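You operate a simulated robot arm through the tools that you are given. There is no shell and no other tool.

The job below is to be done with a simulated two-armed robot. You get a single attempt, and the scene is never put back.

Task
Polish the salt off the blue drum's crown.
Fine: green pad, polish from the white tub; pad back, lid shut. What is to be rubbed or washed off counts as gone when no trace of it is left.

The check looks at the end state, three seconds after you hand in, the way a careful person would. Anything else that was tipped, shoved, dropped, spilled or broken makes it a failure. A push-on lid holds only when it is set on centred and level and pressed home; a screw cap is set on level and turned clockwise until tight.

Robot
Two 7-joint arms with two-finger parallel grippers on one trunk that stands fixed in place. Base frame: the origin is at the foot of the trunk, x ahead of it, y to its left, z up. Units: mm, rad, N and s.
The left shoulder is at [71, 156, 1305], the right one opposite. Payload 3.91 kg a hand.
Tool frame (each hand has its own): the origin (TCP) lies between the finger pads and is the grasp point; the fingertips stand 30 mm ahead of it; z points along the fingers, y is the line along which they close. The gripper opens to 110 mm. The fingers are 20 mm wide and 10 mm thick; the gripper's body (48 by 112 mm) begins 55 mm behind the TCP.
Orientation is that of the tool frame in the base frame, as a unit quaternion [w, x, y, z]. With the fingers straight down and closing along the base's y, the tool's x points along the base's -x, its y along +y and its z along -z.

Tools
- The arms move only by the tool servo_tool. It takes "left_series", "right_series" or both (then of equal length, played together; a hand with none holds still); each is a list of rows, each a list of 7 numbers: the shift along the tool's x, y, z in mm, then the turn, a rotation vector about the tool's x, y, z in rad, then the closure in counts, from 0 (fully open) to 255 (shut). In form: [[dx, dy, dz, wx, wy, wz, jaw], ...]. A call has 1 to 20 rows; each row shifts and turns the commanded pose from where the row before left it, along the tool's axes as they then stand. A row lasts 0.2 s, in which the tool goes at most 50 mm and 0.15 rad; a call with a longer step from one row to the next is refused whole, and so is a gripper value outside its range. Where a pose cannot be reached the arm comes as near as it can. A force on the tool above 40 N (or 10 N above the force at the start of the call, whichever is more), or a blocked arm, ends the call early, and 0.2 s more pass. The fingers move at their own pace (about 108 mm/s each) and stop on an object; they squeeze with about 41 N. The grip force told is the motor's: it shows also when the fingers shut on nothing. Time passes only in rows, and 0.2 s behind the last, so rows that do not move let the fingers close. The reply holds the time, the measured pose of the TCP, the force on the tool along the base axes, the opening and the grip force, in the units named above and with some noise, with the torque about the TCP (base axes, N m) and any sound that the robot's microphone picked up.
- Cameras (640 x 400 px; columns grow to the right, rows downward): "scene" is now at [130, 41, 1539.6]; the picture's right is [0.46, -0.89, -0.00], its down [-0.46, -0.24, -0.85] and it looks along [0.76, 0.39, -0.52] (base axes); focal length 264 px, centre (320, 200). "left" rides on the left gripper at [72, -17, -103] in its tool frame; the picture's right is [0.23, 0.97, 0.00], its down [-0.76, 0.18, -0.62] and it looks along [-0.61, 0.14, 0.78] (tool axes); focal length 222 px, centre (320, 200). "right" rides on the right gripper at [72, 17, -103] in its tool frame; the picture's right is [-0.23, 0.97, 0.00], its down [-0.76, -0.18, -0.62] and it looks along [-0.61, -0.14, 0.78] (tool axes); focal length 222 px, centre (320, 200). There is no depth. A picture from a camera that has moved, and an enlarged one, comes with that camera's place and axes in the base frame and with its lens.
- get_image(camera): a new picture of that camera. The clock stands still meanwhile.
- move_column(by): slides the trunk up (or, below 0, down) by that many mm; the arms and the scene camera ride with it, the base frame stays. It gives what a move gives, with no picture.
- head_to(pan, tilt): turns the head with the scene camera to pan (to the left, within 1.501 rad either way) and tilt (down, from -0.506 to 1.204), counted from straight ahead of the robot. It gives what a move gives.
- enlarge(camera, box): a new picture of the part [left, top, right, bottom] of that camera's present view, enlarged. The clock stands still meanwhile.
- sign_off(): hands the job in; it is judged then, once.

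Places have to be worked out from the pictures, the camera data and where the tool is seen. Open the grippers and draw the arms clear of the work before you hand the job in, unless the task says otherwise.

The tools are called after "Request:" as a command line: name --argument value ..., lists and objects as JSON in quotes. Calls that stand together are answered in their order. servo_tool: Moves the arms, as the interface text tells. Its arguments: {"type":"object","properties":{"left_series":{"type":"array","items":{"type":"array","items":{"type":"number"}}},"right_series":{"type":"array","items":{"type":"array","items":{"type":"number"}}}},"required":[]} The other tools are called the same way: move_column (by) slides the trunk up or down; head_to (pan, tilt) turns the head that bears the scene camera; get_image (camera) takes a picture; enlarge (camera, box) takes an enlarged picture of a part of a camera's view; sign_off () hands the job in.

At the start:

```text
clock: 0.0
left_ee_pos: [484.2, 546.5, 1279.1]
left_orientation: [0.0, 0.0, 1.0, 0.0]
left_contact_force: [-0.1, -0.1, 0.3]
left_ft_torque: [0.02, 0.05, 0.0]
left_width: 110.0
left_grasp_force: 0.2
right_ee_pos: [636.0, -83.8, 1371.3]
right_orientation: [0.0, -0.001, 1.0, 0.0]
right_contact_force: [0.2, 1.0, 0.2]
right_ft_torque: [-0.01, 0.0, 0.0]
right_width: 110.3
right_grasp_force: 0.1
trunk travel left (down, up): [-750.0, 190.0]
head pan, tilt: [0.48, 0.546]
```

scene: 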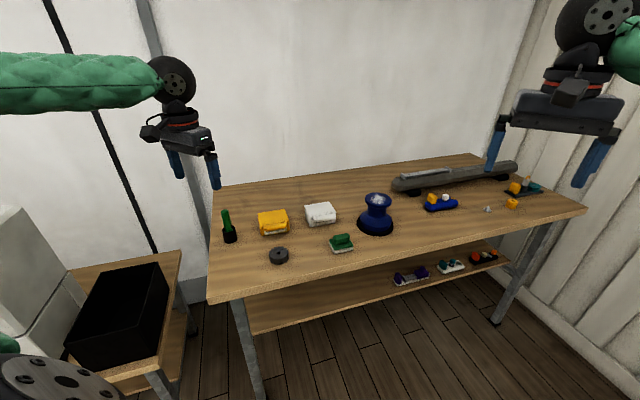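
right: 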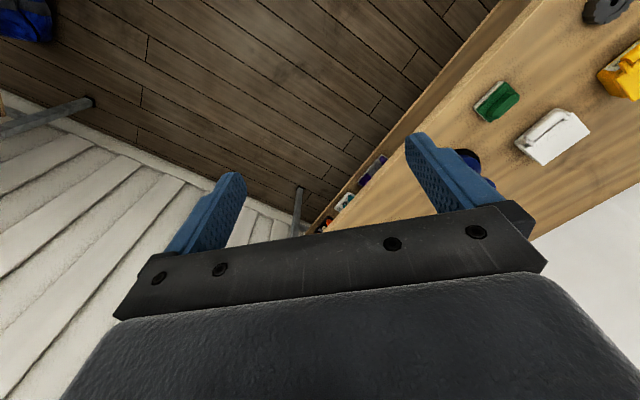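
left: 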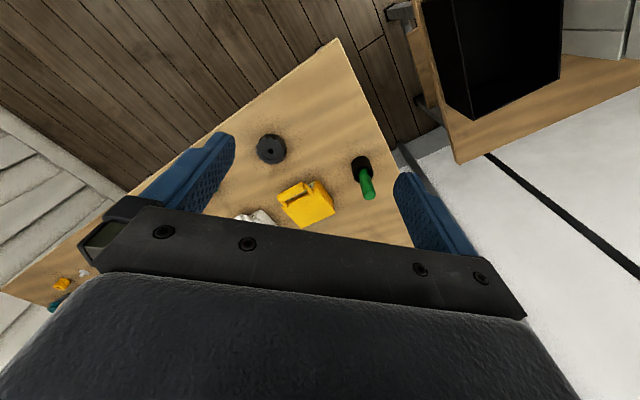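

I'll start by looking at the table more closely before moving anything.

Request:
enlarge --camera "scene" --box '[200, 160, 400, 285]'

Request:
enlarge --camera "scene" --box '[380, 150, 580, 275]'

Request:
enlarge --camera "scene" --box '[320, 170, 420, 260]'

```text
3.20 times, centred on (300, 222) of scene
camera zoom: at [130.0, 41.0, 1539.6], right [0.46, -0.89, 0.0], down [-0.46, -0.24, -0.85], along [0.76, 0.39, -0.52], focal length 844 px, centre (384, 128)
```

zoom: 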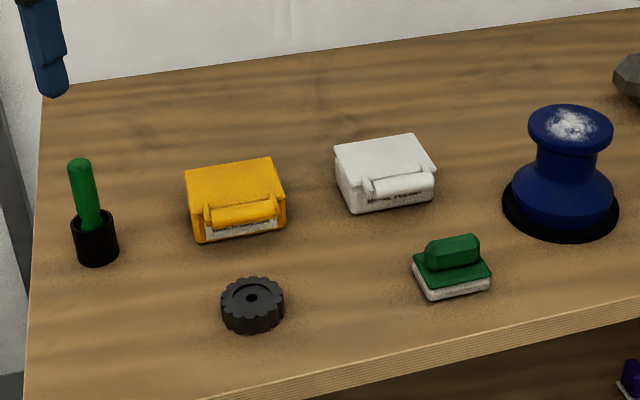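

```text
3.20 times, centred on (480, 212) of scene
camera zoom: at [130.0, 41.0, 1539.6], right [0.46, -0.89, 0.0], down [-0.46, -0.24, -0.85], along [0.76, 0.39, -0.52], focal length 844 px, centre (-192, 160)
```

zoom: 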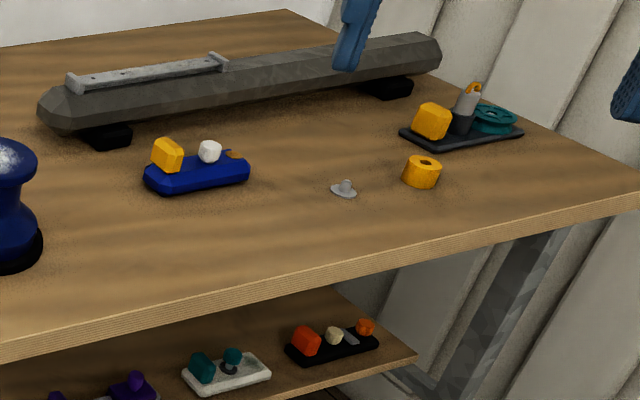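

```text
4.44 times, centred on (370, 215) of scene
camera zoom: at [130.0, 41.0, 1539.6], right [0.46, -0.89, 0.0], down [-0.46, -0.24, -0.85], along [0.76, 0.39, -0.52], focal length 1172 px, centre (98, 133)
```

zoom: 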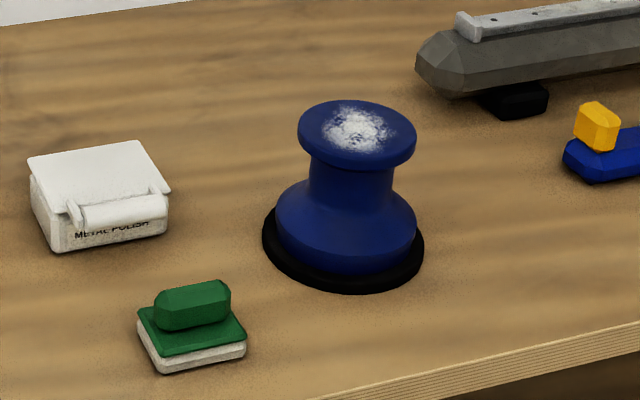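

The objects of interest are on the left half of the bench: white tub near (930, 450), green pad near (815, 305), drum near (990, 233), bench top around z 890 by rough triangulation. I move the left hand high over the bench to get a closer view with its camera.

Request:
servo_tool --left_series '[[-36, -24, 8, 0, 0, 0, 0], [-36, -24, 8, 0, 0, 0, 0], [-36, -24, 8, 0, 0, 0, 0], [-36, -24, 8, 0, 0, 0, 0], [-36, -24, 8, 0, 0, 0, 0], [-36, -24, 8, 0, 0, 0, 0], [0, 0, 0, 0, 0, 0, 0]]'

Request:
get_image --camera "left"

Request:
get_image --camera "scene"

```text
clock: 1.6
left_ee_pos: [701.3, 404.2, 1231.5]
left_orientation: [0.001, 0.001, 1.0, 0.0]
left_contact_force: [-0.3, -0.1, 0.0]
left_ft_torque: [-0.03, -0.02, -0.02]
left_width: 110.1
left_grasp_force: 0.0
right_ee_pos: [635.0, -82.7, 1371.7]
right_orientation: [-0.001, 0.0, 1.0, -0.001]
right_contact_force: [0.4, -0.9, -0.6]
right_ft_torque: [-0.04, -0.01, 0.02]
right_width: 109.9
right_grasp_force: 0.0
trunk travel left (down, up): [-750.0, 190.0]
head pan, tilt: [0.48, 0.546]
```

```text
taken
camera left: at [628.1, 387.0, 1335.9], right [-0.23, 0.97, 0.0], down [0.76, 0.18, 0.62], along [0.61, 0.14, -0.78], focal length 222 px, centre (320, 200)
```

left: 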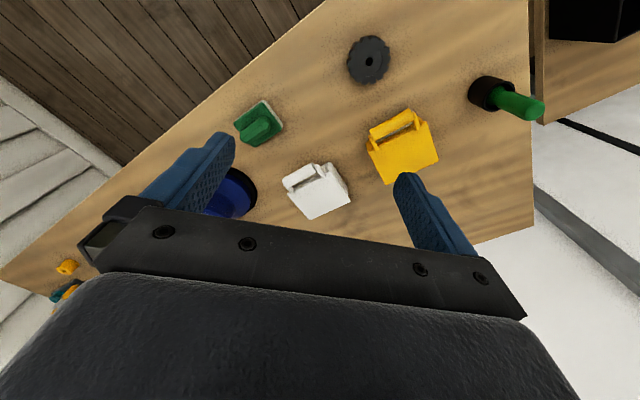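

```text
taken
camera scene: at [129.6, 42.5, 1539.6], right [0.46, -0.89, 0.0], down [-0.46, -0.24, -0.85], along [0.76, 0.39, -0.52], focal length 264 px, centre (320, 200)
```

scene: 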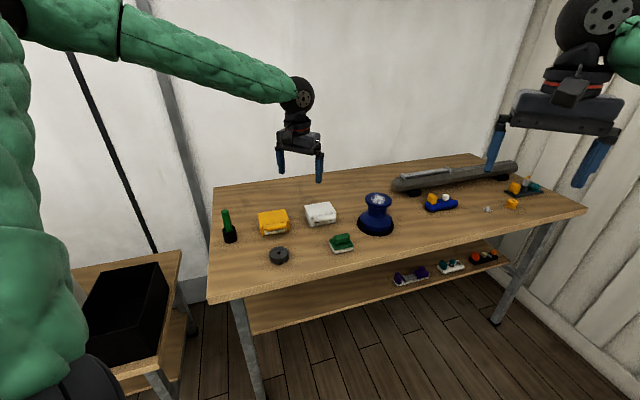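

The left camera now sees the pad, both tubs and the drum. I enlarge those parts.

Request:
enlarge --camera "left" --box '[270, 140, 370, 230]'

Request:
enlarge --camera "left" --box '[220, 80, 320, 160]'

Request:
enlarge --camera "left" --box '[340, 20, 560, 200]'

```text
4.44 times, centred on (320, 185) of left
camera zoom: at [628.1, 387.0, 1335.9], right [-0.23, 0.97, 0.0], down [0.76, 0.18, 0.62], along [0.61, 0.14, -0.78], focal length 987 px, centre (320, 267)
```

zoom: 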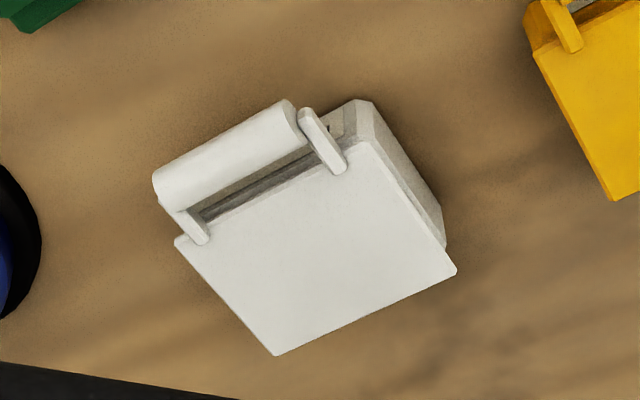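

```text
5.00 times, centred on (270, 120) of left
camera zoom: at [628.1, 387.0, 1335.9], right [-0.23, 0.97, 0.0], down [0.76, 0.18, 0.62], along [0.61, 0.14, -0.78], focal length 1111 px, centre (570, 600)
```

zoom: 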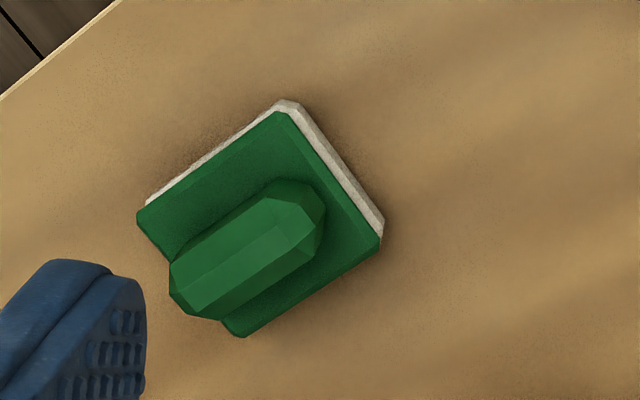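

```text
2.22 times, centred on (450, 110) of left
camera zoom: at [628.1, 387.0, 1335.9], right [-0.23, 0.97, 0.0], down [0.76, 0.18, 0.62], along [0.61, 0.14, -0.78], focal length 494 px, centre (31, 400)
```

zoom: 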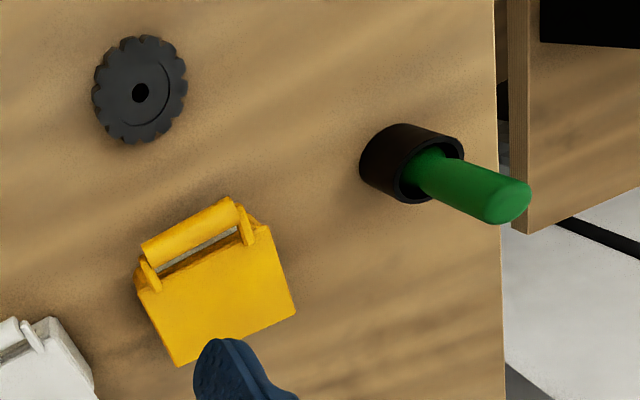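

The bench is turned about 45° to the robot: its front edge runs along r = (0.71, −0.71) and "back" is b = (0.71, 0.71). The white tub has a hinged lid with a bar handle at its front. I yaw the left tool to line up with the bench and come closer to the front of the tub for a clear look at the handle.

Request:
servo_tool --left_series '[[0, 0, 0, 0, 0, -0.131, 0], [0, 0, 0, 0, 0, -0.131, 0], [0, 0, 0, 0, 0, -0.131, 0], [0, 0, 0, 0, 0, -0.131, 0], [0, 0, 0, 0, 0, -0.131, 0], [0, 0, 0, 0, 0, -0.13, 0], [-7.6, -26.6, 37, 0, 0, 0, 0], [-7.6, -26.6, 37, 0, 0, 0, 0], [-7.6, -26.6, 37, 0, 0, 0, 0], [-7.6, -26.6, 37, 0, 0, 0, 0], [-7.6, -26.6, 37, 0, 0, 0, 0], [0, 0, 0, 0, 0, 0, 0]]'

Request:
get_image --camera "left"

Request:
get_image --camera "scene"

```text
clock: 4.2
left_ee_pos: [819.3, 336.4, 1047.8]
left_orientation: [0.0, -0.382, 0.924, -0.001]
left_contact_force: [1.0, -0.3, -0.2]
left_ft_torque: [0.02, 0.0, -0.03]
left_width: 110.2
left_grasp_force: 0.1
right_ee_pos: [634.7, -82.2, 1371.9]
right_orientation: [0.0, 0.0, 1.0, 0.0]
right_contact_force: [0.1, -0.2, 0.0]
right_ft_torque: [-0.02, -0.03, -0.01]
right_width: 109.9
right_grasp_force: 0.1
trunk travel left (down, up): [-750.0, 190.0]
head pan, tilt: [0.48, 0.546]
```

```text
taken
camera left: at [780.5, 272.3, 1152.1], right [-0.85, 0.53, 0.0], down [0.41, 0.66, 0.62], along [0.33, 0.53, -0.78], focal length 222 px, centre (320, 200)
```

left: 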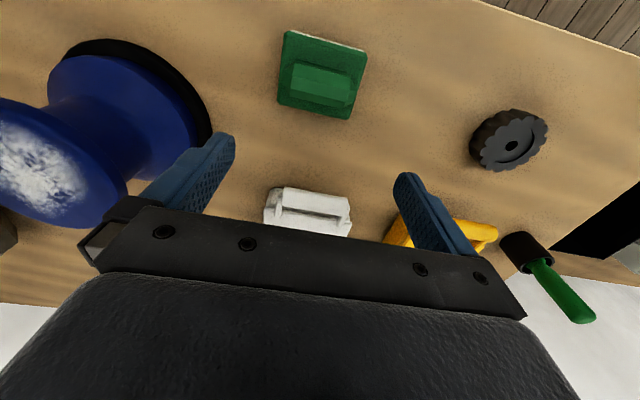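

```text
taken
camera scene: at [128.6, 41.0, 1539.8], right [0.46, -0.89, 0.0], down [-0.46, -0.24, -0.85], along [0.76, 0.39, -0.52], focal length 264 px, centre (320, 200)
```

scene: 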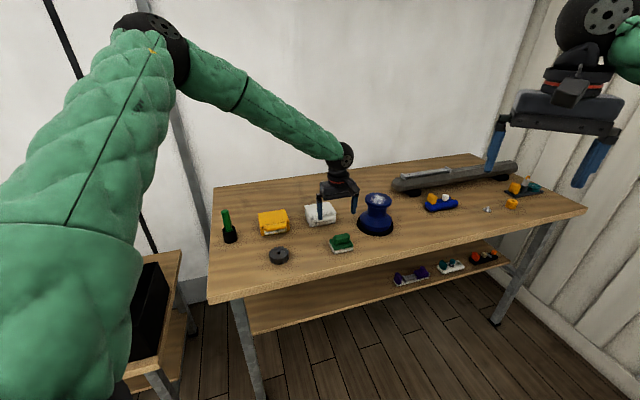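

The picture is close now. I enlarge the handle of the tub, the pad and the crown.

Request:
enlarge --camera "left" --box '[250, 170, 370, 245]'

Request:
enlarge --camera "left" --box '[250, 20, 390, 130]'

Request:
enlarge --camera "left" --box '[0, 20, 230, 240]'

```text
5.33 times, centred on (310, 208) of left
camera zoom: at [780.5, 272.3, 1152.1], right [-0.85, 0.53, 0.0], down [0.41, 0.66, 0.62], along [0.33, 0.53, -0.78], focal length 1185 px, centre (373, 160)
```

zoom: 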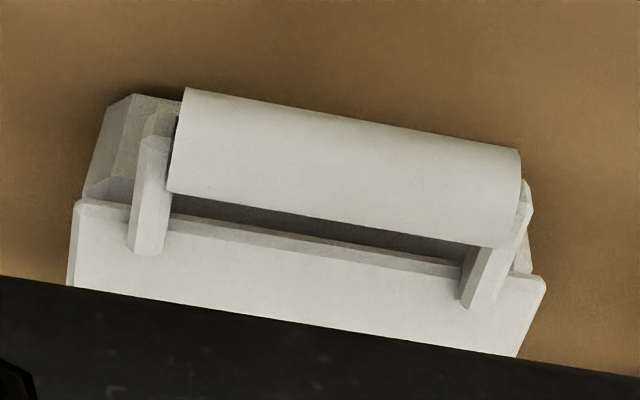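

```text
3.64 times, centred on (320, 75) of left
camera zoom: at [780.5, 272.3, 1152.1], right [-0.85, 0.53, 0.0], down [0.41, 0.66, 0.62], along [0.33, 0.53, -0.78], focal length 808 px, centre (320, 654)
```

zoom: 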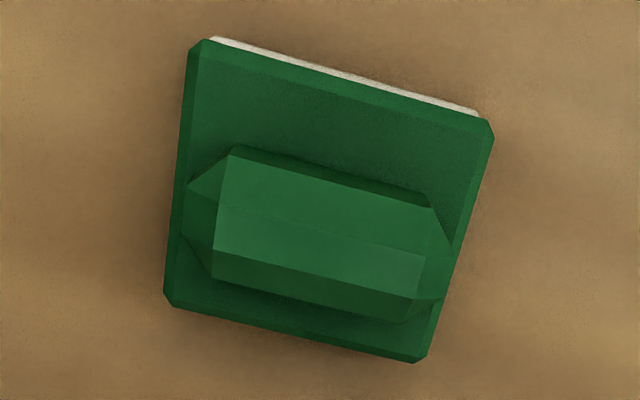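

```text
1.82 times, centred on (115, 130) of left
camera zoom: at [780.5, 272.3, 1152.1], right [-0.85, 0.53, 0.0], down [0.41, 0.66, 0.62], along [0.33, 0.53, -0.78], focal length 404 px, centre (693, 327)
```

zoom: 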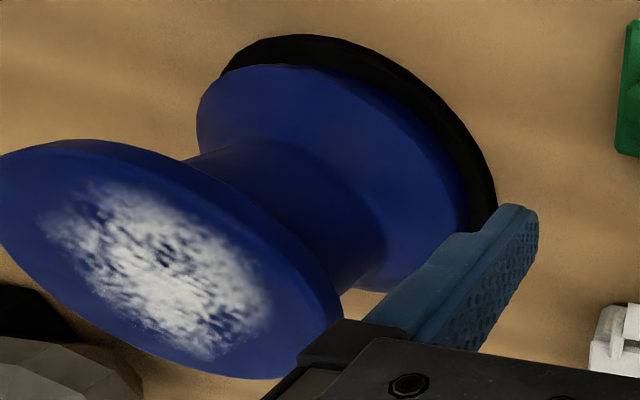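

Triangulating the two hand pictures: lid top about z 951 with corners spanning r 277–386, b 927–1017 (in bench axes r=(x−y)/√2, b=(x+y)/√2); the handle bar's axis sits near b 900, z 956, so it can be gripped from the front. I now yaw the hand 90° so its closing axis lies along b, and rise a little, to look at the drum.

Request:
servo_tool --left_series '[[0, 0, -10, 0, 0, 0.1428, 0], [0, 0, -10, 0, 0, 0.1428, 0], [0, 0, -10, 0, 0, 0.1428, 0], [0, 0, -10, 0, 0, 0.1428, 0], [0, 0, -10, 0, 0, 0.1428, 0], [0, 0, -10, 0, 0, 0.1428, 0], [0, 0, -10, 0, 0, 0.1428, 0], [0, 0, -10, 0, 0, 0.1428, 0], [0, 0, -10, 0, 0, 0.1428, 0], [0, 0, -10, 0, 0, 0.1428, 0], [0, 0, 0, 0, 0, 0.1428, 0], [0, 0, 0, 0, 0, 0, 0]]'

Request:
get_image --camera "left"

Request:
get_image --camera "scene"

```text
clock: 6.8
left_ee_pos: [821.3, 335.3, 1145.8]
left_orientation: [0.0, 0.384, 0.923, 0.0]
left_contact_force: [-0.9, -0.2, -0.9]
left_ft_torque: [0.01, 0.01, 0.01]
left_width: 110.2
left_grasp_force: 0.0
right_ee_pos: [635.2, -83.6, 1371.4]
right_orientation: [0.0, 0.0, 1.0, 0.0]
right_contact_force: [0.6, 0.2, -0.1]
right_ft_torque: [-0.03, -0.01, -0.01]
right_width: 110.2
right_grasp_force: 0.1
trunk travel left (down, up): [-750.0, 190.0]
head pan, tilt: [0.48, 0.546]
```

```text
taken
camera left: at [758.2, 374.6, 1250.8], right [0.53, 0.85, 0.0], down [0.66, -0.41, 0.62], along [0.53, -0.33, -0.78], focal length 222 px, centre (320, 200)
```

left: 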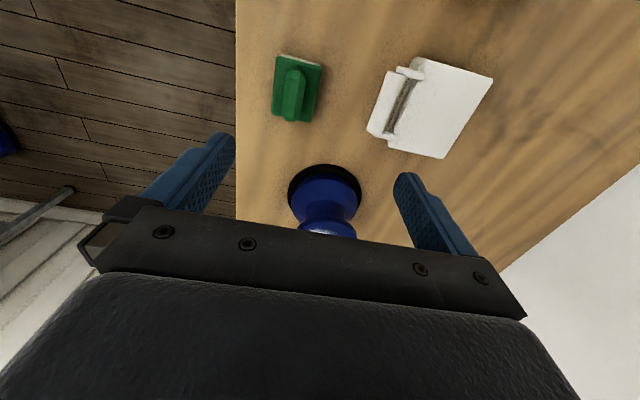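

```text
taken
camera scene: at [130.2, 40.8, 1539.6], right [0.46, -0.89, 0.0], down [-0.46, -0.24, -0.85], along [0.76, 0.39, -0.52], focal length 264 px, centre (320, 200)
```

scene: 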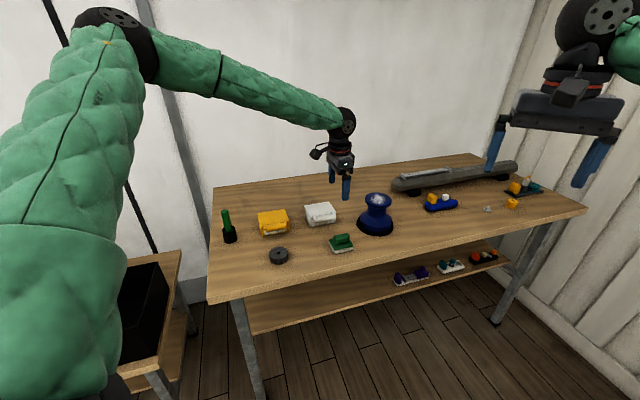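

From this side I see the handle in profile. I enlarge the tub, the pad and the drum.

Request:
enlarge --camera "left" --box '[350, 40, 510, 170]'

Request:
enlarge --camera "left" --box '[250, 40, 350, 130]'

Request:
enlarge --camera "left" --box '[270, 150, 380, 245]'

Request:
enlarge --camera "scene" --box '[345, 180, 405, 240]'

Request:
enlarge --camera "scene" --box '[295, 190, 355, 235]'

```text
3.08 times, centred on (430, 105) of left
camera zoom: at [758.2, 374.6, 1250.8], right [0.53, 0.85, 0.0], down [0.66, -0.41, 0.62], along [0.53, -0.33, -0.78], focal length 684 px, centre (-18, 492)
```

zoom: 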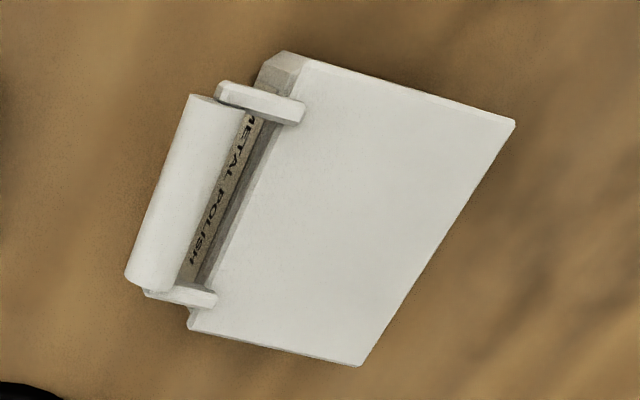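

```text
4.44 times, centred on (300, 85) of left
camera zoom: at [758.2, 374.6, 1250.8], right [0.53, 0.85, 0.0], down [0.66, -0.41, 0.62], along [0.53, -0.33, -0.78], focal length 987 px, centre (409, 711)
```

zoom: 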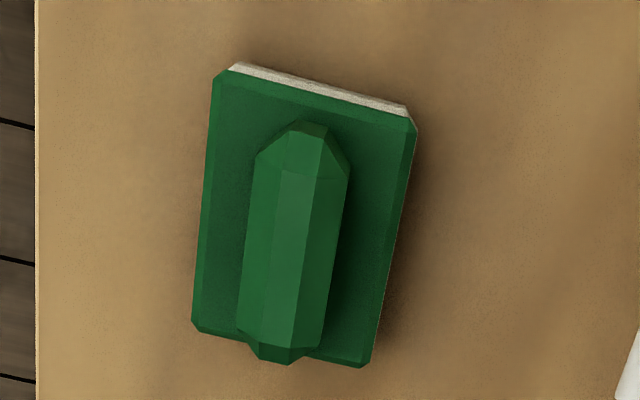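

```text
4.21 times, centred on (325, 198) of left
camera zoom: at [758.2, 374.6, 1250.8], right [0.53, 0.85, 0.0], down [0.66, -0.41, 0.62], along [0.53, -0.33, -0.78], focal length 935 px, centre (299, 210)
```

zoom: 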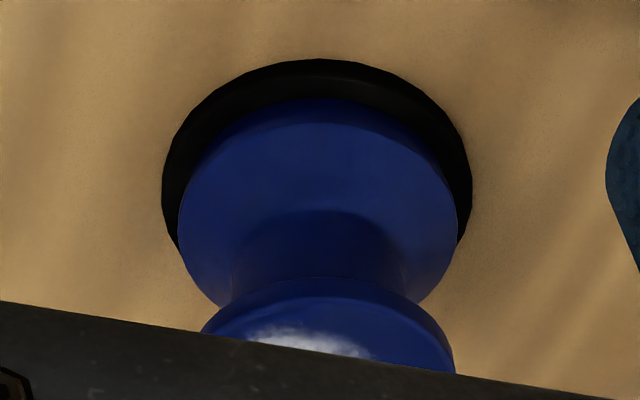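

```text
6.67 times, centred on (375, 210) of scene
camera zoom: at [130.2, 40.8, 1539.6], right [0.46, -0.89, 0.0], down [-0.46, -0.24, -0.85], along [0.76, 0.39, -0.52], focal length 1758 px, centre (-47, 133)
```

zoom: 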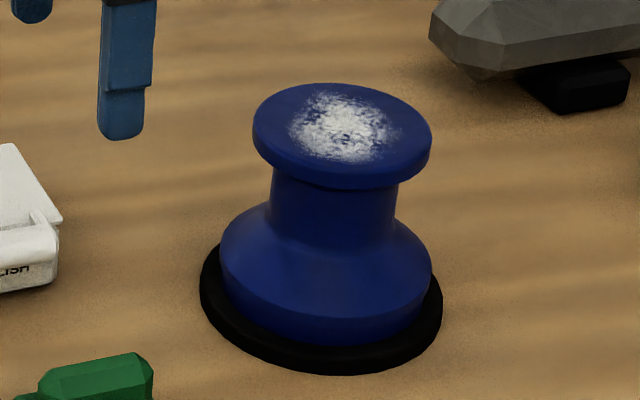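

```text
8.89 times, centred on (325, 212) of scene
camera zoom: at [130.2, 40.8, 1539.6], right [0.46, -0.89, 0.0], down [-0.46, -0.24, -0.85], along [0.76, 0.39, -0.52], focal length 2343 px, centre (276, 89)
```

zoom: 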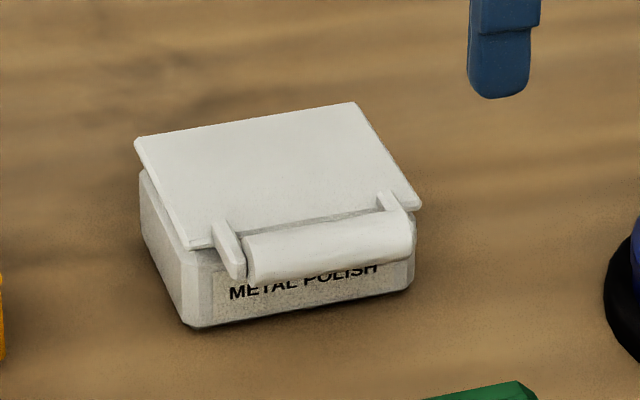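

The geometry is consistent in three views: bar axis at about b 900, z 956, r 296–365; drum near (988, 240) with crown z ≈ 1024. I tilt the left tool so the fingers point forward-down (40° below horizontal) with fingers above/below the bar, partly closed, and go to a standoff 100 mm in front of it.

Request:
servo_tool --left_series '[[0, 0, 0, -0.1455, 0, 0, 60], [0, 0, 0, -0.1455, 0, 0, 120], [0, 0, 0, -0.1455, 0, 0, 146], [0, 0, 0, -0.1455, 0, 0, 146], [0, 0, 0, -0.1455, 0, 0, 146], [0, 0, 0, -0.1455, 0, 0, 146], [4.4, -30.8, 25.2, 0, 0, 0, 146], [4.4, -30.8, 25.2, 0, 0, 0, 146], [4.4, -30.8, 25.2, 0, 0, 0, 146], [0, 0, 0, 0, 0, 0, 146]]'

Request:
get_image --camera "left"

Request:
enlarge --camera "scene" --box '[260, 120, 420, 260]'

```text
clock: 9.0
left_ee_pos: [811.2, 344.3, 1026.3]
left_orientation: [0.161, 0.347, 0.837, 0.391]
left_contact_force: [0.1, -1.0, -0.3]
left_ft_torque: [0.01, 0.01, -0.03]
left_width: 46.9
left_grasp_force: 0.0
right_ee_pos: [635.0, -84.7, 1371.4]
right_orientation: [0.0, 0.0, 1.0, 0.0]
right_contact_force: [0.0, -0.6, 0.6]
right_ft_torque: [-0.02, -0.01, 0.0]
right_width: 109.9
right_grasp_force: 0.2
trunk travel left (down, up): [-750.0, 190.0]
head pan, tilt: [0.48, 0.546]
```

```text
taken
camera left: at [695.7, 331.1, 1081.7], right [0.28, 0.6, 0.75], down [0.28, -0.8, 0.54], along [0.92, 0.06, -0.39], focal length 222 px, centre (320, 200)
```

left: 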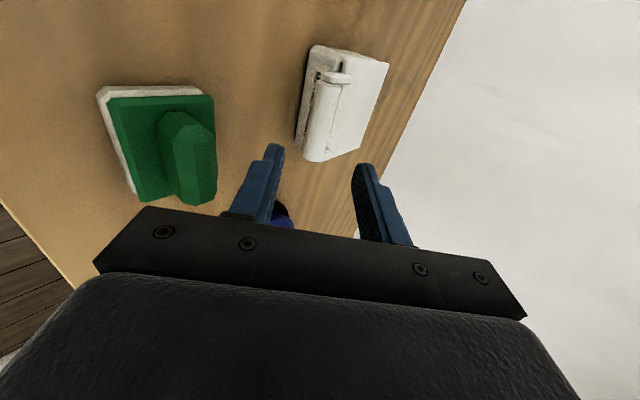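

```text
2.86 times, centred on (340, 190) of scene
camera zoom: at [129.7, 40.7, 1539.7], right [0.46, -0.89, 0.0], down [-0.46, -0.24, -0.85], along [0.76, 0.39, -0.52], focal length 753 px, centre (263, 229)
```

zoom: 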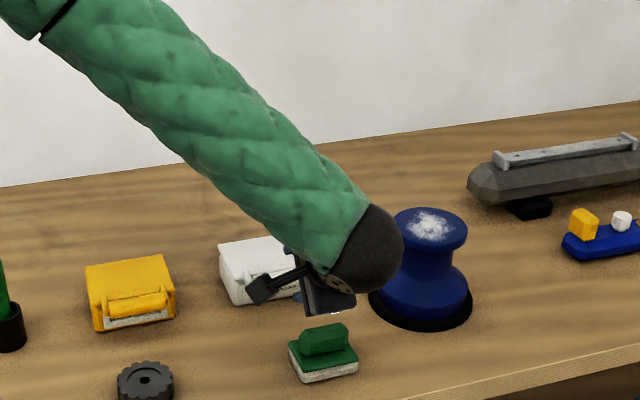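

The hand is at the standoff as computed. I check in an enlarged view that the point 110 mm ahead of the TCP (which projects at about pixel (320, 122)) falls on the bar.

Request:
enlarge --camera "left" --box '[240, 30, 420, 230]'

```text
2.00 times, centred on (330, 130) of left
camera zoom: at [695.7, 331.1, 1081.7], right [0.28, 0.6, 0.75], down [0.28, -0.8, 0.54], along [0.92, 0.06, -0.39], focal length 444 px, centre (300, 340)
```

zoom: 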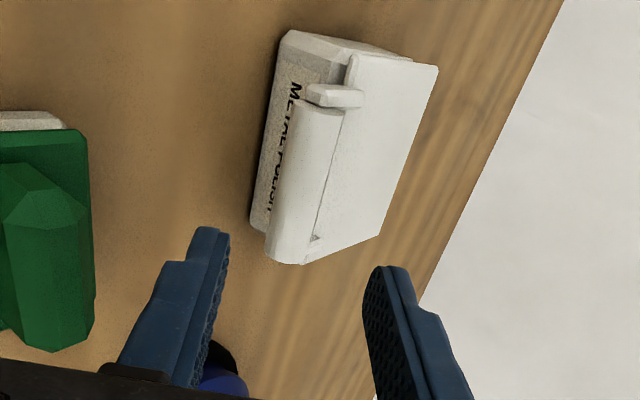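

The bar's middle lies right at the predicted spot. I advance 100 mm straight along the tool axis in small rows, fingers open to 47 mm.

Request:
servo_tool --left_series '[[0, 0, 20, 0, 0, 0, 146], [0, 0, 20, 0, 0, 0, 146], [0, 0, 20, 0, 0, 0, 146], [0, 0, 15, 0, 0, 0, 146], [0, 0, 15, 0, 0, 0, 146], [0, 0, 10, 0, 0, 0, 146], [0, 0, 0, 0, 0, 0, 146]]'

Request:
enlarge --camera "left" --box '[220, 80, 440, 240]'

Request:
enlarge --camera "scene" --box '[260, 150, 400, 260]'

```text
clock: 10.6
left_ee_pos: [860.6, 402.0, 967.3]
left_orientation: [0.161, 0.347, 0.838, 0.39]
left_contact_force: [0.0, 0.1, 0.2]
left_ft_torque: [-0.03, 0.03, 0.04]
left_width: 47.1
left_grasp_force: 0.1
left hand out of reach, approached as far as the arm can: row 6
right_ee_pos: [635.2, -83.3, 1371.4]
right_orientation: [0.0, 0.0, 1.0, 0.0]
right_contact_force: [0.2, -1.5, -0.6]
right_ft_torque: [-0.01, 0.01, -0.02]
right_width: 110.1
right_grasp_force: 0.0
trunk travel left (down, up): [-750.0, 190.0]
head pan, tilt: [0.48, 0.546]
```

```text
2.50 times, centred on (330, 160) of left
camera zoom: at [746.3, 388.7, 1022.3], right [0.28, 0.6, 0.74], down [0.28, -0.79, 0.54], along [0.92, 0.06, -0.39], focal length 555 px, centre (295, 300)
```

zoom: 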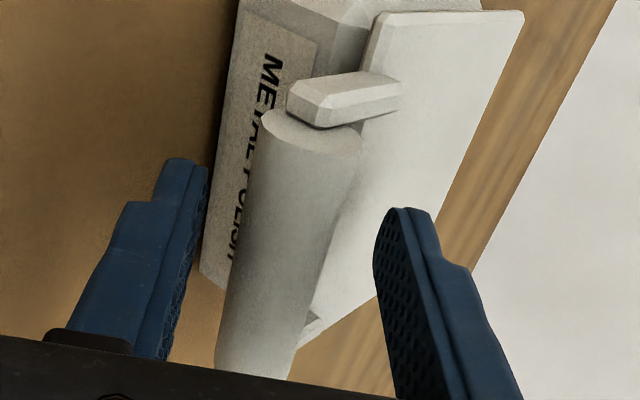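

```text
3.64 times, centred on (330, 205) of scene
camera zoom: at [130.3, 40.7, 1539.6], right [0.46, -0.89, 0.0], down [-0.46, -0.24, -0.85], along [0.76, 0.39, -0.52], focal length 959 px, centre (284, 182)
```

zoom: 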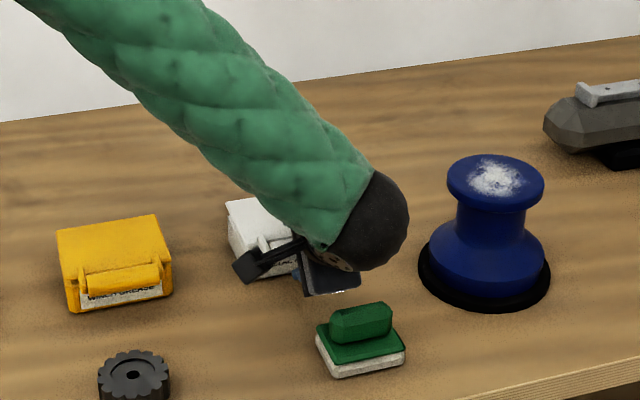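

The hand stopped a few mm short (z +5, r −6) reporting out of reach, so some joint is at its limit; the bar is between the fingers but untouched. I look at the arm's posture with the head to see what limits it before going on.

Request:
head_to --pan 0.75 --tilt 0.2

Request:
get_image --camera "scene"

```text
clock: 11.4
left_ee_pos: [861.8, 401.3, 967.0]
left_orientation: [0.161, 0.347, 0.838, 0.39]
left_contact_force: [0.7, 0.4, -1.0]
left_ft_torque: [-0.01, 0.0, 0.0]
left_width: 47.0
left_grasp_force: 0.1
right_ee_pos: [635.8, -83.0, 1370.4]
right_orientation: [0.0, -0.001, 1.0, 0.0]
right_contact_force: [0.2, 0.0, -1.6]
right_ft_torque: [0.01, 0.02, 0.01]
right_width: 109.6
right_grasp_force: 0.1
trunk travel left (down, up): [-750.0, 190.0]
head pan, tilt: [0.75, 0.201]
```

```text
taken
camera scene: at [118.8, 62.8, 1571.5], right [0.68, -0.73, 0.0], down [-0.15, -0.14, -0.98], along [0.72, 0.67, -0.2], focal length 264 px, centre (320, 200)
```

scene: 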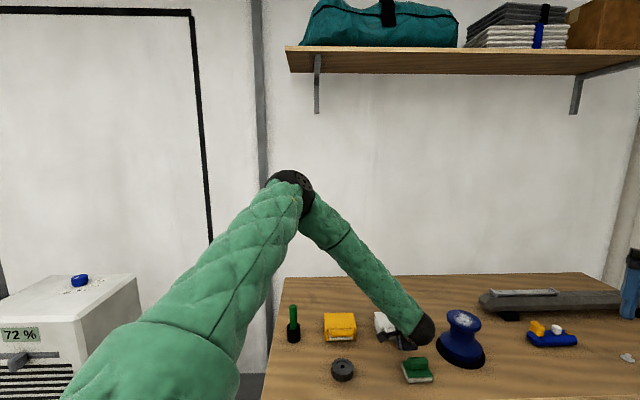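

The posture isn't stretched, so a wrist/roll joint limit is likely. I back off 60 mm, then swing the tool about its closing axis so it points more along the arm's own direction (fingers stay parallel to the bar), and check the result.

Request:
servo_tool --left_series '[[0, 0, -20, 0, 0, 0, 146], [0, 0, -20, 0, 0, 0, 146], [0, 0, -20, 0, 0, 0, 146], [0, 0, 0, 0, -0.11, 0, 146], [0, 0, 0, 0, -0.11, 0, 146], [0, 0, 0, 0, -0.11, 0, 146], [0, 0, 0, 0, 0, 0, 146]]'

Request:
head_to --pan 0.48 --tilt 0.546

Request:
enlarge --camera "left" --box '[200, 30, 440, 240]'

```text
clock: 13.0
left_ee_pos: [830.0, 369.2, 1006.1]
left_orientation: [0.297, 0.406, 0.799, 0.328]
left_contact_force: [0.4, -0.3, -0.8]
left_ft_torque: [0.03, -0.02, 0.01]
left_width: 46.8
left_grasp_force: 0.0
right_ee_pos: [636.0, -84.8, 1370.8]
right_orientation: [0.0, 0.0, 1.0, 0.0]
right_contact_force: [0.9, -0.8, -0.2]
right_ft_torque: [0.02, 0.0, 0.0]
right_width: 110.0
right_grasp_force: 0.1
trunk travel left (down, up): [-750.0, 190.0]
head pan, tilt: [0.75, 0.201]
```

```text
clock: 13.9
left_ee_pos: [828.4, 369.1, 1004.3]
left_orientation: [0.298, 0.406, 0.799, 0.329]
left_contact_force: [0.2, 0.7, 0.4]
left_ft_torque: [-0.01, 0.0, 0.02]
left_width: 46.8
left_grasp_force: 0.0
right_ee_pos: [636.4, -82.9, 1370.4]
right_orientation: [-0.001, -0.001, 1.0, -0.001]
right_contact_force: [0.3, -0.6, -0.1]
right_ft_torque: [-0.02, 0.01, 0.0]
right_width: 109.9
right_grasp_force: 0.0
trunk travel left (down, up): [-750.0, 190.0]
head pan, tilt: [0.48, 0.546]
```

```text
1.90 times, centred on (320, 135) of left
camera zoom: at [708.4, 393.2, 1042.5], right [0.33, 0.63, 0.7], down [-0.01, -0.74, 0.67], along [0.94, -0.23, -0.24], focal length 423 px, centre (320, 324)
```

zoom: 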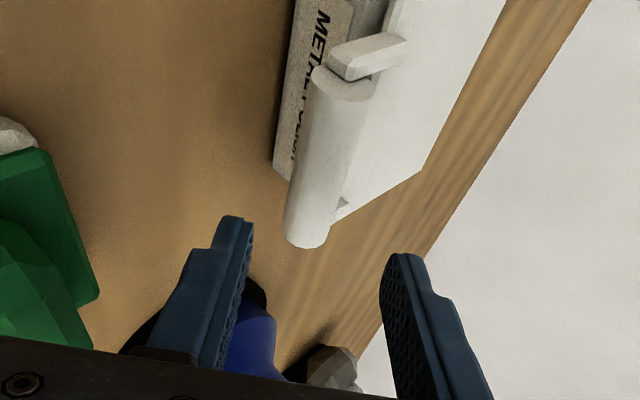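

Commanded pose now tracks well (TCP b≈847, r≈325, z≈1005). I go to the caging position: bar between the fingers with the tips only ~10 mm past its axis, then narrow the jaws to about 32 mm without gripping.

Request:
servo_tool --left_series '[[4.6, -0.8, 12.7, 0, 0, 0, 146], [4.6, -0.8, 12.7, 0, 0, 0, 146], [4.6, -0.8, 12.7, 0, 0, 0, 146], [4.7, -0.7, 12.8, 0, 0, 0, 146], [0, 0, 0, 0, 0, 0, 165], [0, 0, 0, 0, 0, 0, 181], [0, 0, 0, 0, 0, 0, 181]]'

Request:
enlarge --camera "left" --box '[200, 30, 440, 240]'

Request:
enlarge --camera "scene" --box '[260, 150, 400, 260]'

```text
clock: 15.5
left_ee_pos: [856.5, 398.1, 969.0]
left_orientation: [0.298, 0.406, 0.799, 0.329]
left_contact_force: [0.2, 0.0, -0.9]
left_ft_torque: [-0.01, 0.0, 0.01]
left_width: 31.9
left_grasp_force: 0.1
right_ee_pos: [635.4, -84.6, 1371.1]
right_orientation: [0.001, 0.0, 1.0, 0.001]
right_contact_force: [0.3, 0.2, 1.0]
right_ft_torque: [0.04, 0.01, -0.01]
right_width: 109.8
right_grasp_force: 0.0
trunk travel left (down, up): [-750.0, 190.0]
head pan, tilt: [0.48, 0.546]
```

```text
1.90 times, centred on (320, 135) of left
camera zoom: at [736.1, 422.1, 1005.1], right [0.33, 0.63, 0.7], down [-0.01, -0.74, 0.67], along [0.94, -0.23, -0.24], focal length 423 px, centre (320, 324)
```

zoom: 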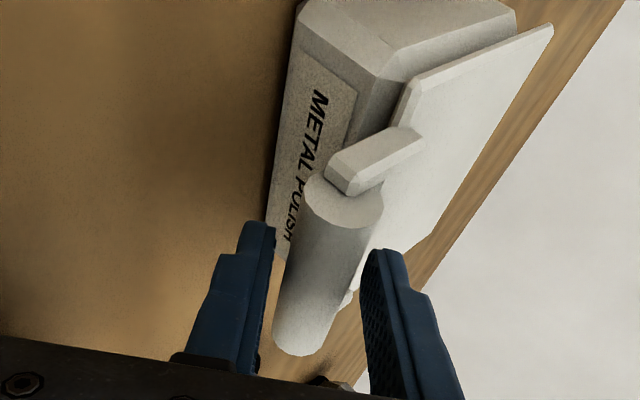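

```text
3.64 times, centred on (330, 205) of scene
camera zoom: at [130.4, 40.8, 1539.6], right [0.46, -0.89, 0.0], down [-0.46, -0.24, -0.85], along [0.76, 0.39, -0.52], focal length 959 px, centre (284, 182)
```

zoom: 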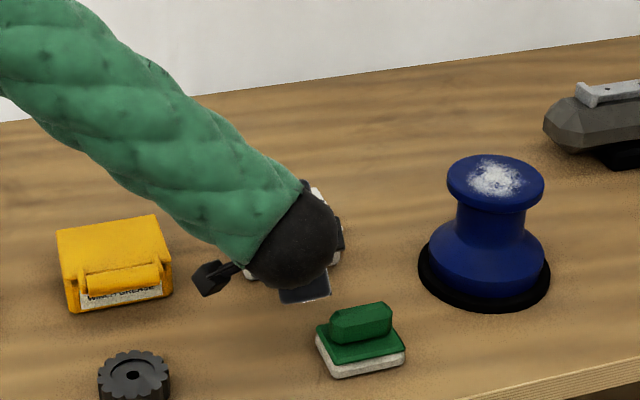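

The bar is caged cleanly, no contact force. The white tub reads "METAL POLISH", the yellow one "WINCH GREASE". I start swinging the lid up along its hinge arc, first about 30°.

Request:
servo_tool --left_series '[[0.1, 4.1, 0.3, 0, 0, 0, 181], [-2.4, 13.3, -6.8, 0, 0, 0, 181], [-2.3, 13.3, -6.8, 0, 0, 0, 181], [-1.1, 14.7, -3.3, 0, 0, 0, 181], [-1.1, 14.7, -3.3, 0, 0, 0, 181], [0, 0, 0, 0, 0, 0, 181]]'

Request:
enlarge --camera "left" --box '[200, 30, 440, 240]'

Request:
enlarge --camera "scene" --box '[260, 150, 400, 260]'

```text
clock: 16.9
left_ee_pos: [872.1, 414.5, 1027.6]
left_orientation: [0.297, 0.407, 0.799, 0.328]
left_contact_force: [-0.6, -0.7, -0.3]
left_ft_torque: [0.03, -0.03, 0.02]
left_width: 31.9
left_grasp_force: 0.0
right_ee_pos: [636.4, -83.4, 1371.0]
right_orientation: [0.0, -0.001, 1.0, 0.0]
right_contact_force: [0.3, -0.5, 0.1]
right_ft_torque: [-0.01, 0.0, -0.01]
right_width: 110.2
right_grasp_force: 0.2
trunk travel left (down, up): [-750.0, 190.0]
head pan, tilt: [0.48, 0.546]
```

```text
1.90 times, centred on (320, 135) of left
camera zoom: at [752.0, 437.3, 1064.7], right [0.33, 0.63, 0.7], down [-0.01, -0.74, 0.67], along [0.94, -0.23, -0.24], focal length 423 px, centre (320, 324)
```

zoom: 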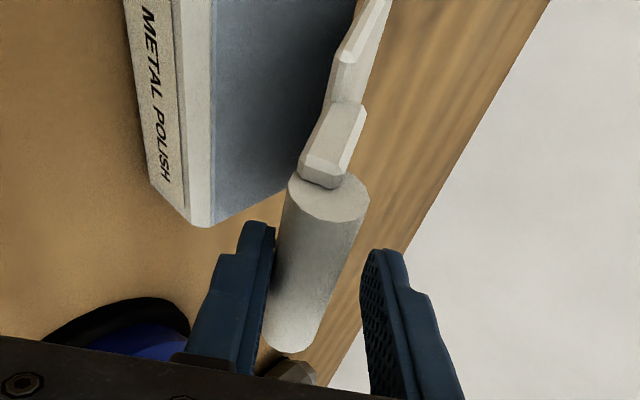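

```text
3.64 times, centred on (330, 205) of scene
camera zoom: at [130.5, 40.8, 1539.6], right [0.46, -0.89, 0.0], down [-0.46, -0.24, -0.85], along [0.76, 0.39, -0.52], focal length 959 px, centre (284, 182)
```

zoom: 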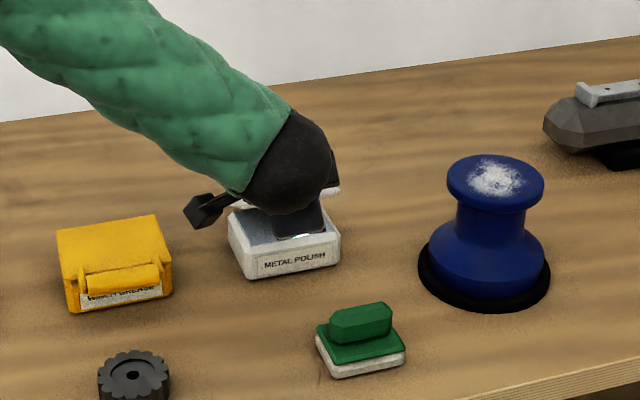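

The lid is rising with hardly any force and the tub has stayed put; polish is visible inside. I continue the arc to about 90°.

Request:
servo_tool --left_series '[[0.1, 15.1, 0.4, 0, 0, 0, 181], [0.1, 15.1, 0.4, 0, 0, 0, 181], [1.4, 14.5, 4.1, 0, 0, 0, 181], [1.4, 14.5, 4.1, 0, 0, 0, 181], [2.6, 12.9, 7.5, 0, 0, 0, 181], [2.6, 12.9, 7.5, 0, 0, 0, 181], [3.6, 10.4, 10.4, 0, 0, 0, 181], [3.6, 10.4, 10.4, 0, 0, 0, 181], [0, 0, 0, 0, 0, 0, 181]]'

Request:
enlarge --camera "left" --box '[200, 30, 440, 240]'

Request:
enlarge --camera "scene" --box '[260, 150, 400, 260]'

```text
clock: 18.9
left_ee_pos: [945.3, 487.3, 1079.1]
left_orientation: [0.297, 0.405, 0.8, 0.329]
left_contact_force: [1.1, -0.5, 5.3]
left_ft_torque: [0.01, -0.07, 0.02]
left_width: 29.6
left_grasp_force: 0.2
right_ee_pos: [635.4, -83.9, 1371.8]
right_orientation: [0.0, 0.0, 1.0, -0.001]
right_contact_force: [-0.4, 0.7, 0.1]
right_ft_torque: [0.0, -0.02, 0.01]
right_width: 109.9
right_grasp_force: 0.0
trunk travel left (down, up): [-750.0, 190.0]
head pan, tilt: [0.48, 0.546]
```

```text
1.90 times, centred on (320, 135) of left
camera zoom: at [825.2, 511.4, 1115.6], right [0.33, 0.63, 0.7], down [-0.01, -0.74, 0.67], along [0.94, -0.23, -0.24], focal length 423 px, centre (320, 324)
```

zoom: 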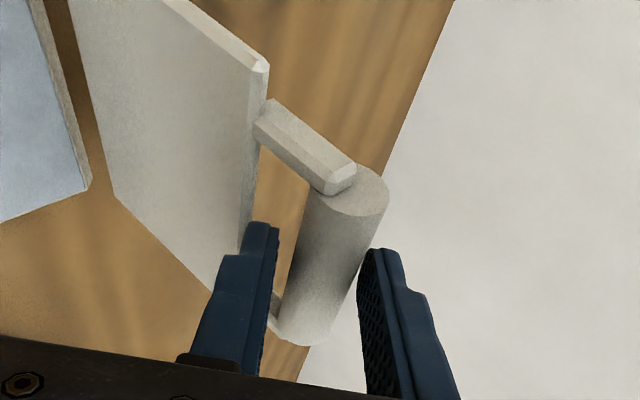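

```text
3.64 times, centred on (330, 205) of scene
camera zoom: at [129.6, 40.4, 1539.7], right [0.46, -0.89, 0.0], down [-0.46, -0.24, -0.85], along [0.76, 0.39, -0.52], focal length 959 px, centre (284, 182)
```

zoom: 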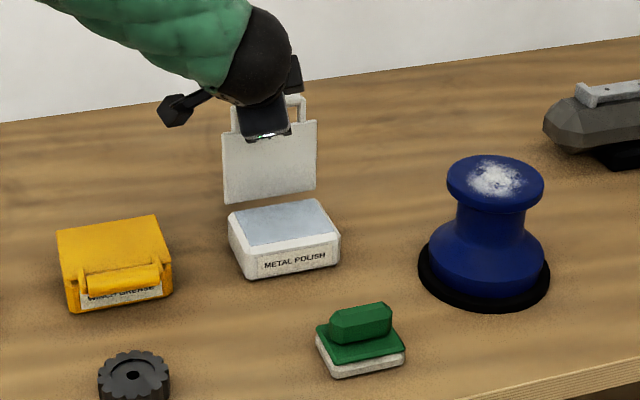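

The force went to +5 N and the jaw shows 29.6 mm, so the lower finger is touching the lid's edge in the handle gap. I also see a gap between lid and tub; I look closer to see whether the lid is still hinged.

Request:
enlarge --camera "scene" --box '[295, 170, 355, 230]'

Request:
get_image --camera "left"

Request:
enlarge --camera "left" --box '[180, 0, 340, 150]'

```text
6.67 times, centred on (325, 200) of scene
camera zoom: at [129.6, 40.4, 1539.7], right [0.46, -0.89, 0.0], down [-0.46, -0.24, -0.85], along [0.76, 0.39, -0.52], focal length 1758 px, centre (287, 200)
```

zoom: 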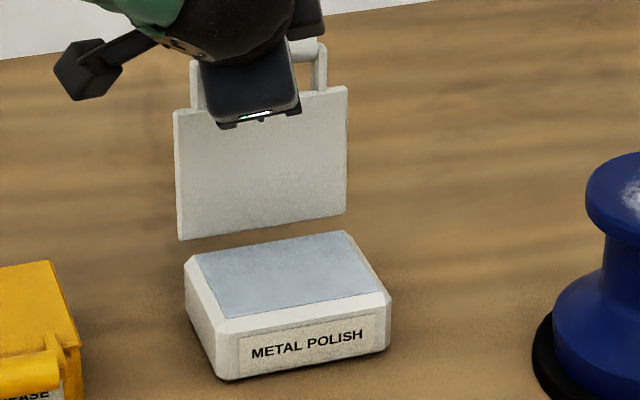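

```text
taken
camera left: at [825.2, 511.4, 1115.6], right [0.33, 0.63, 0.7], down [-0.01, -0.74, 0.67], along [0.94, -0.23, -0.24], focal length 222 px, centre (320, 200)
```

left: 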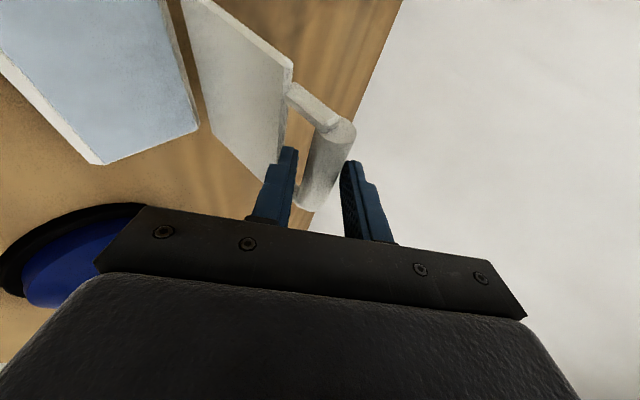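

```text
2.67 times, centred on (260, 75) of left
camera zoom: at [825.2, 511.4, 1115.6], right [0.33, 0.63, 0.7], down [-0.01, -0.74, 0.67], along [0.94, -0.23, -0.24], focal length 592 px, centre (480, 533)
```

zoom: 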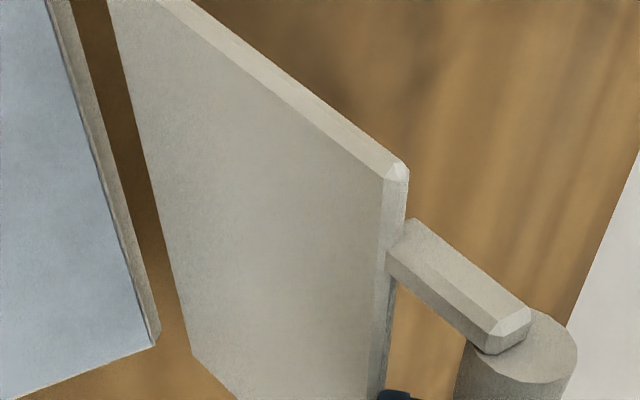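

The lid's bottom corner is still at its original hinge place (b≈1015, z≈952) and the top edge at (1018.6, 1041): it is hinged and stands at ~92°. The fingertip just clips the lid edge, so I back the tip off slightly and follow the arc a little further to tip the lid well past vertical.

Request:
servo_tool --left_series '[[-0.8, 1.6, -2.3, 0, 0, 0, 181], [2.2, 4.2, 6.4, 0, 0, 0, 181], [2.2, 4.2, 6.4, 0, 0, 0, 181], [0, 0, 0, 0, 0, 0, 181]]'

Request:
enlarge --camera "left" --box '[200, 30, 440, 240]'

Request:
enlarge --camera "scene" --box '[295, 170, 355, 230]'

```text
clock: 19.9
left_ee_pos: [955.7, 497.5, 1080.2]
left_orientation: [0.297, 0.406, 0.8, 0.328]
left_contact_force: [0.2, 0.0, -0.7]
left_ft_torque: [-0.02, -0.01, 0.01]
left_width: 32.5
left_grasp_force: 0.1
right_ee_pos: [636.2, -83.6, 1371.2]
right_orientation: [0.0, -0.001, 1.0, 0.0]
right_contact_force: [0.5, 0.5, 0.3]
right_ft_torque: [-0.02, 0.0, -0.01]
right_width: 110.0
right_grasp_force: 0.0
trunk travel left (down, up): [-750.0, 190.0]
head pan, tilt: [0.48, 0.546]
```

```text
1.90 times, centred on (320, 135) of left
camera zoom: at [836.2, 521.9, 1115.7], right [0.33, 0.63, 0.7], down [-0.01, -0.74, 0.67], along [0.94, -0.23, -0.24], focal length 423 px, centre (320, 324)
```

zoom: 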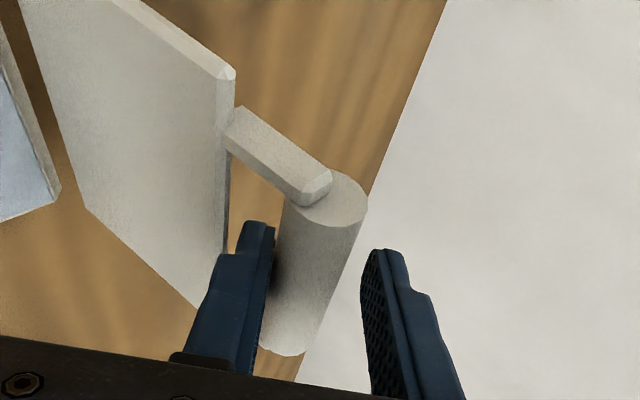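

```text
6.67 times, centred on (325, 200) of scene
camera zoom: at [130.2, 40.8, 1539.6], right [0.46, -0.89, 0.0], down [-0.46, -0.24, -0.85], along [0.76, 0.39, -0.52], focal length 1758 px, centre (287, 200)
```

zoom: 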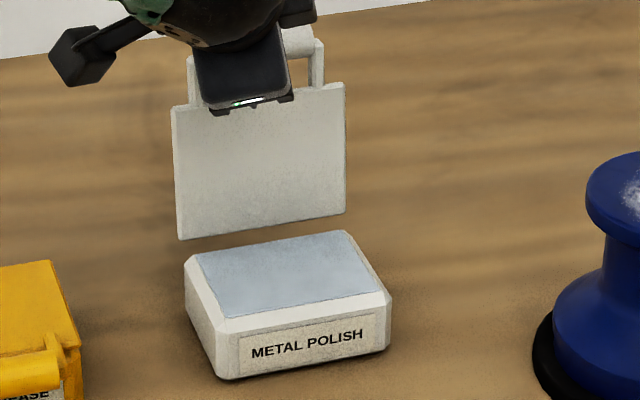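

No force now and the lid follows. I push it on to about 110°.

Request:
servo_tool --left_series '[[3.0, 3.8, 8.7, 0, 0, 0, 181], [3.0, 3.8, 8.8, 0, 0, 0, 181], [0, 0, 0, 0, 0, 0, 181]]'

Request:
enlarge --camera "left" --box '[200, 30, 440, 240]'

Request:
enlarge --camera "scene" --box '[295, 170, 355, 230]'

```text
clock: 20.7
left_ee_pos: [969.8, 511.9, 1073.3]
left_orientation: [0.297, 0.406, 0.799, 0.329]
left_contact_force: [-0.1, 0.3, -1.0]
left_ft_torque: [0.01, 0.0, 0.01]
left_width: 32.2
left_grasp_force: 0.4
right_ee_pos: [636.1, -83.1, 1372.0]
right_orientation: [0.0, 0.0, 1.0, 0.0]
right_contact_force: [-0.9, 0.8, 1.0]
right_ft_torque: [0.05, 0.03, -0.02]
right_width: 109.7
right_grasp_force: 0.0
trunk travel left (down, up): [-750.0, 190.0]
head pan, tilt: [0.48, 0.546]
```

```text
1.90 times, centred on (320, 135) of left
camera zoom: at [849.6, 535.4, 1110.0], right [0.33, 0.63, 0.7], down [0.0, -0.74, 0.67], along [0.94, -0.23, -0.24], focal length 423 px, centre (320, 324)
```

zoom: 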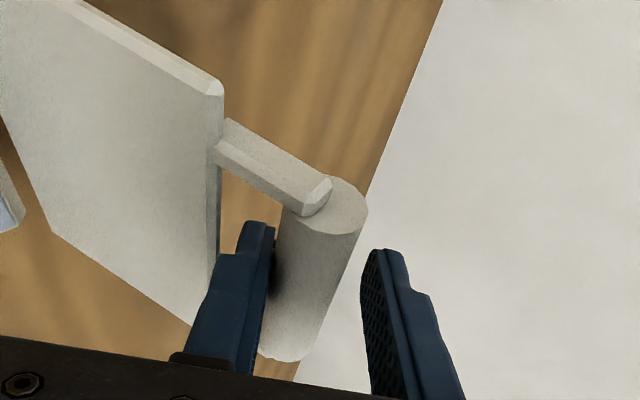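

```text
6.67 times, centred on (325, 200) of scene
camera zoom: at [130.2, 40.8, 1539.6], right [0.46, -0.89, 0.0], down [-0.46, -0.24, -0.85], along [0.76, 0.39, -0.52], focal length 1758 px, centre (287, 200)
```

zoom: 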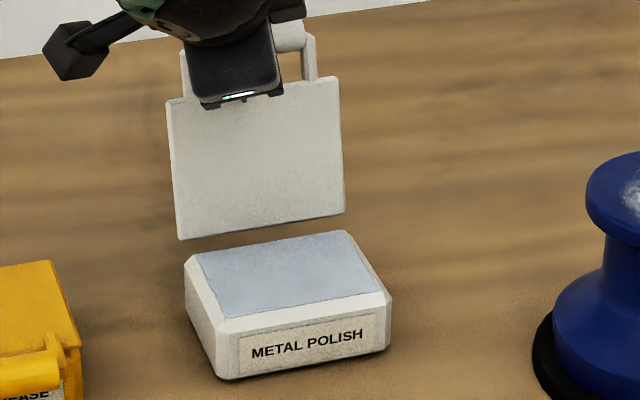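

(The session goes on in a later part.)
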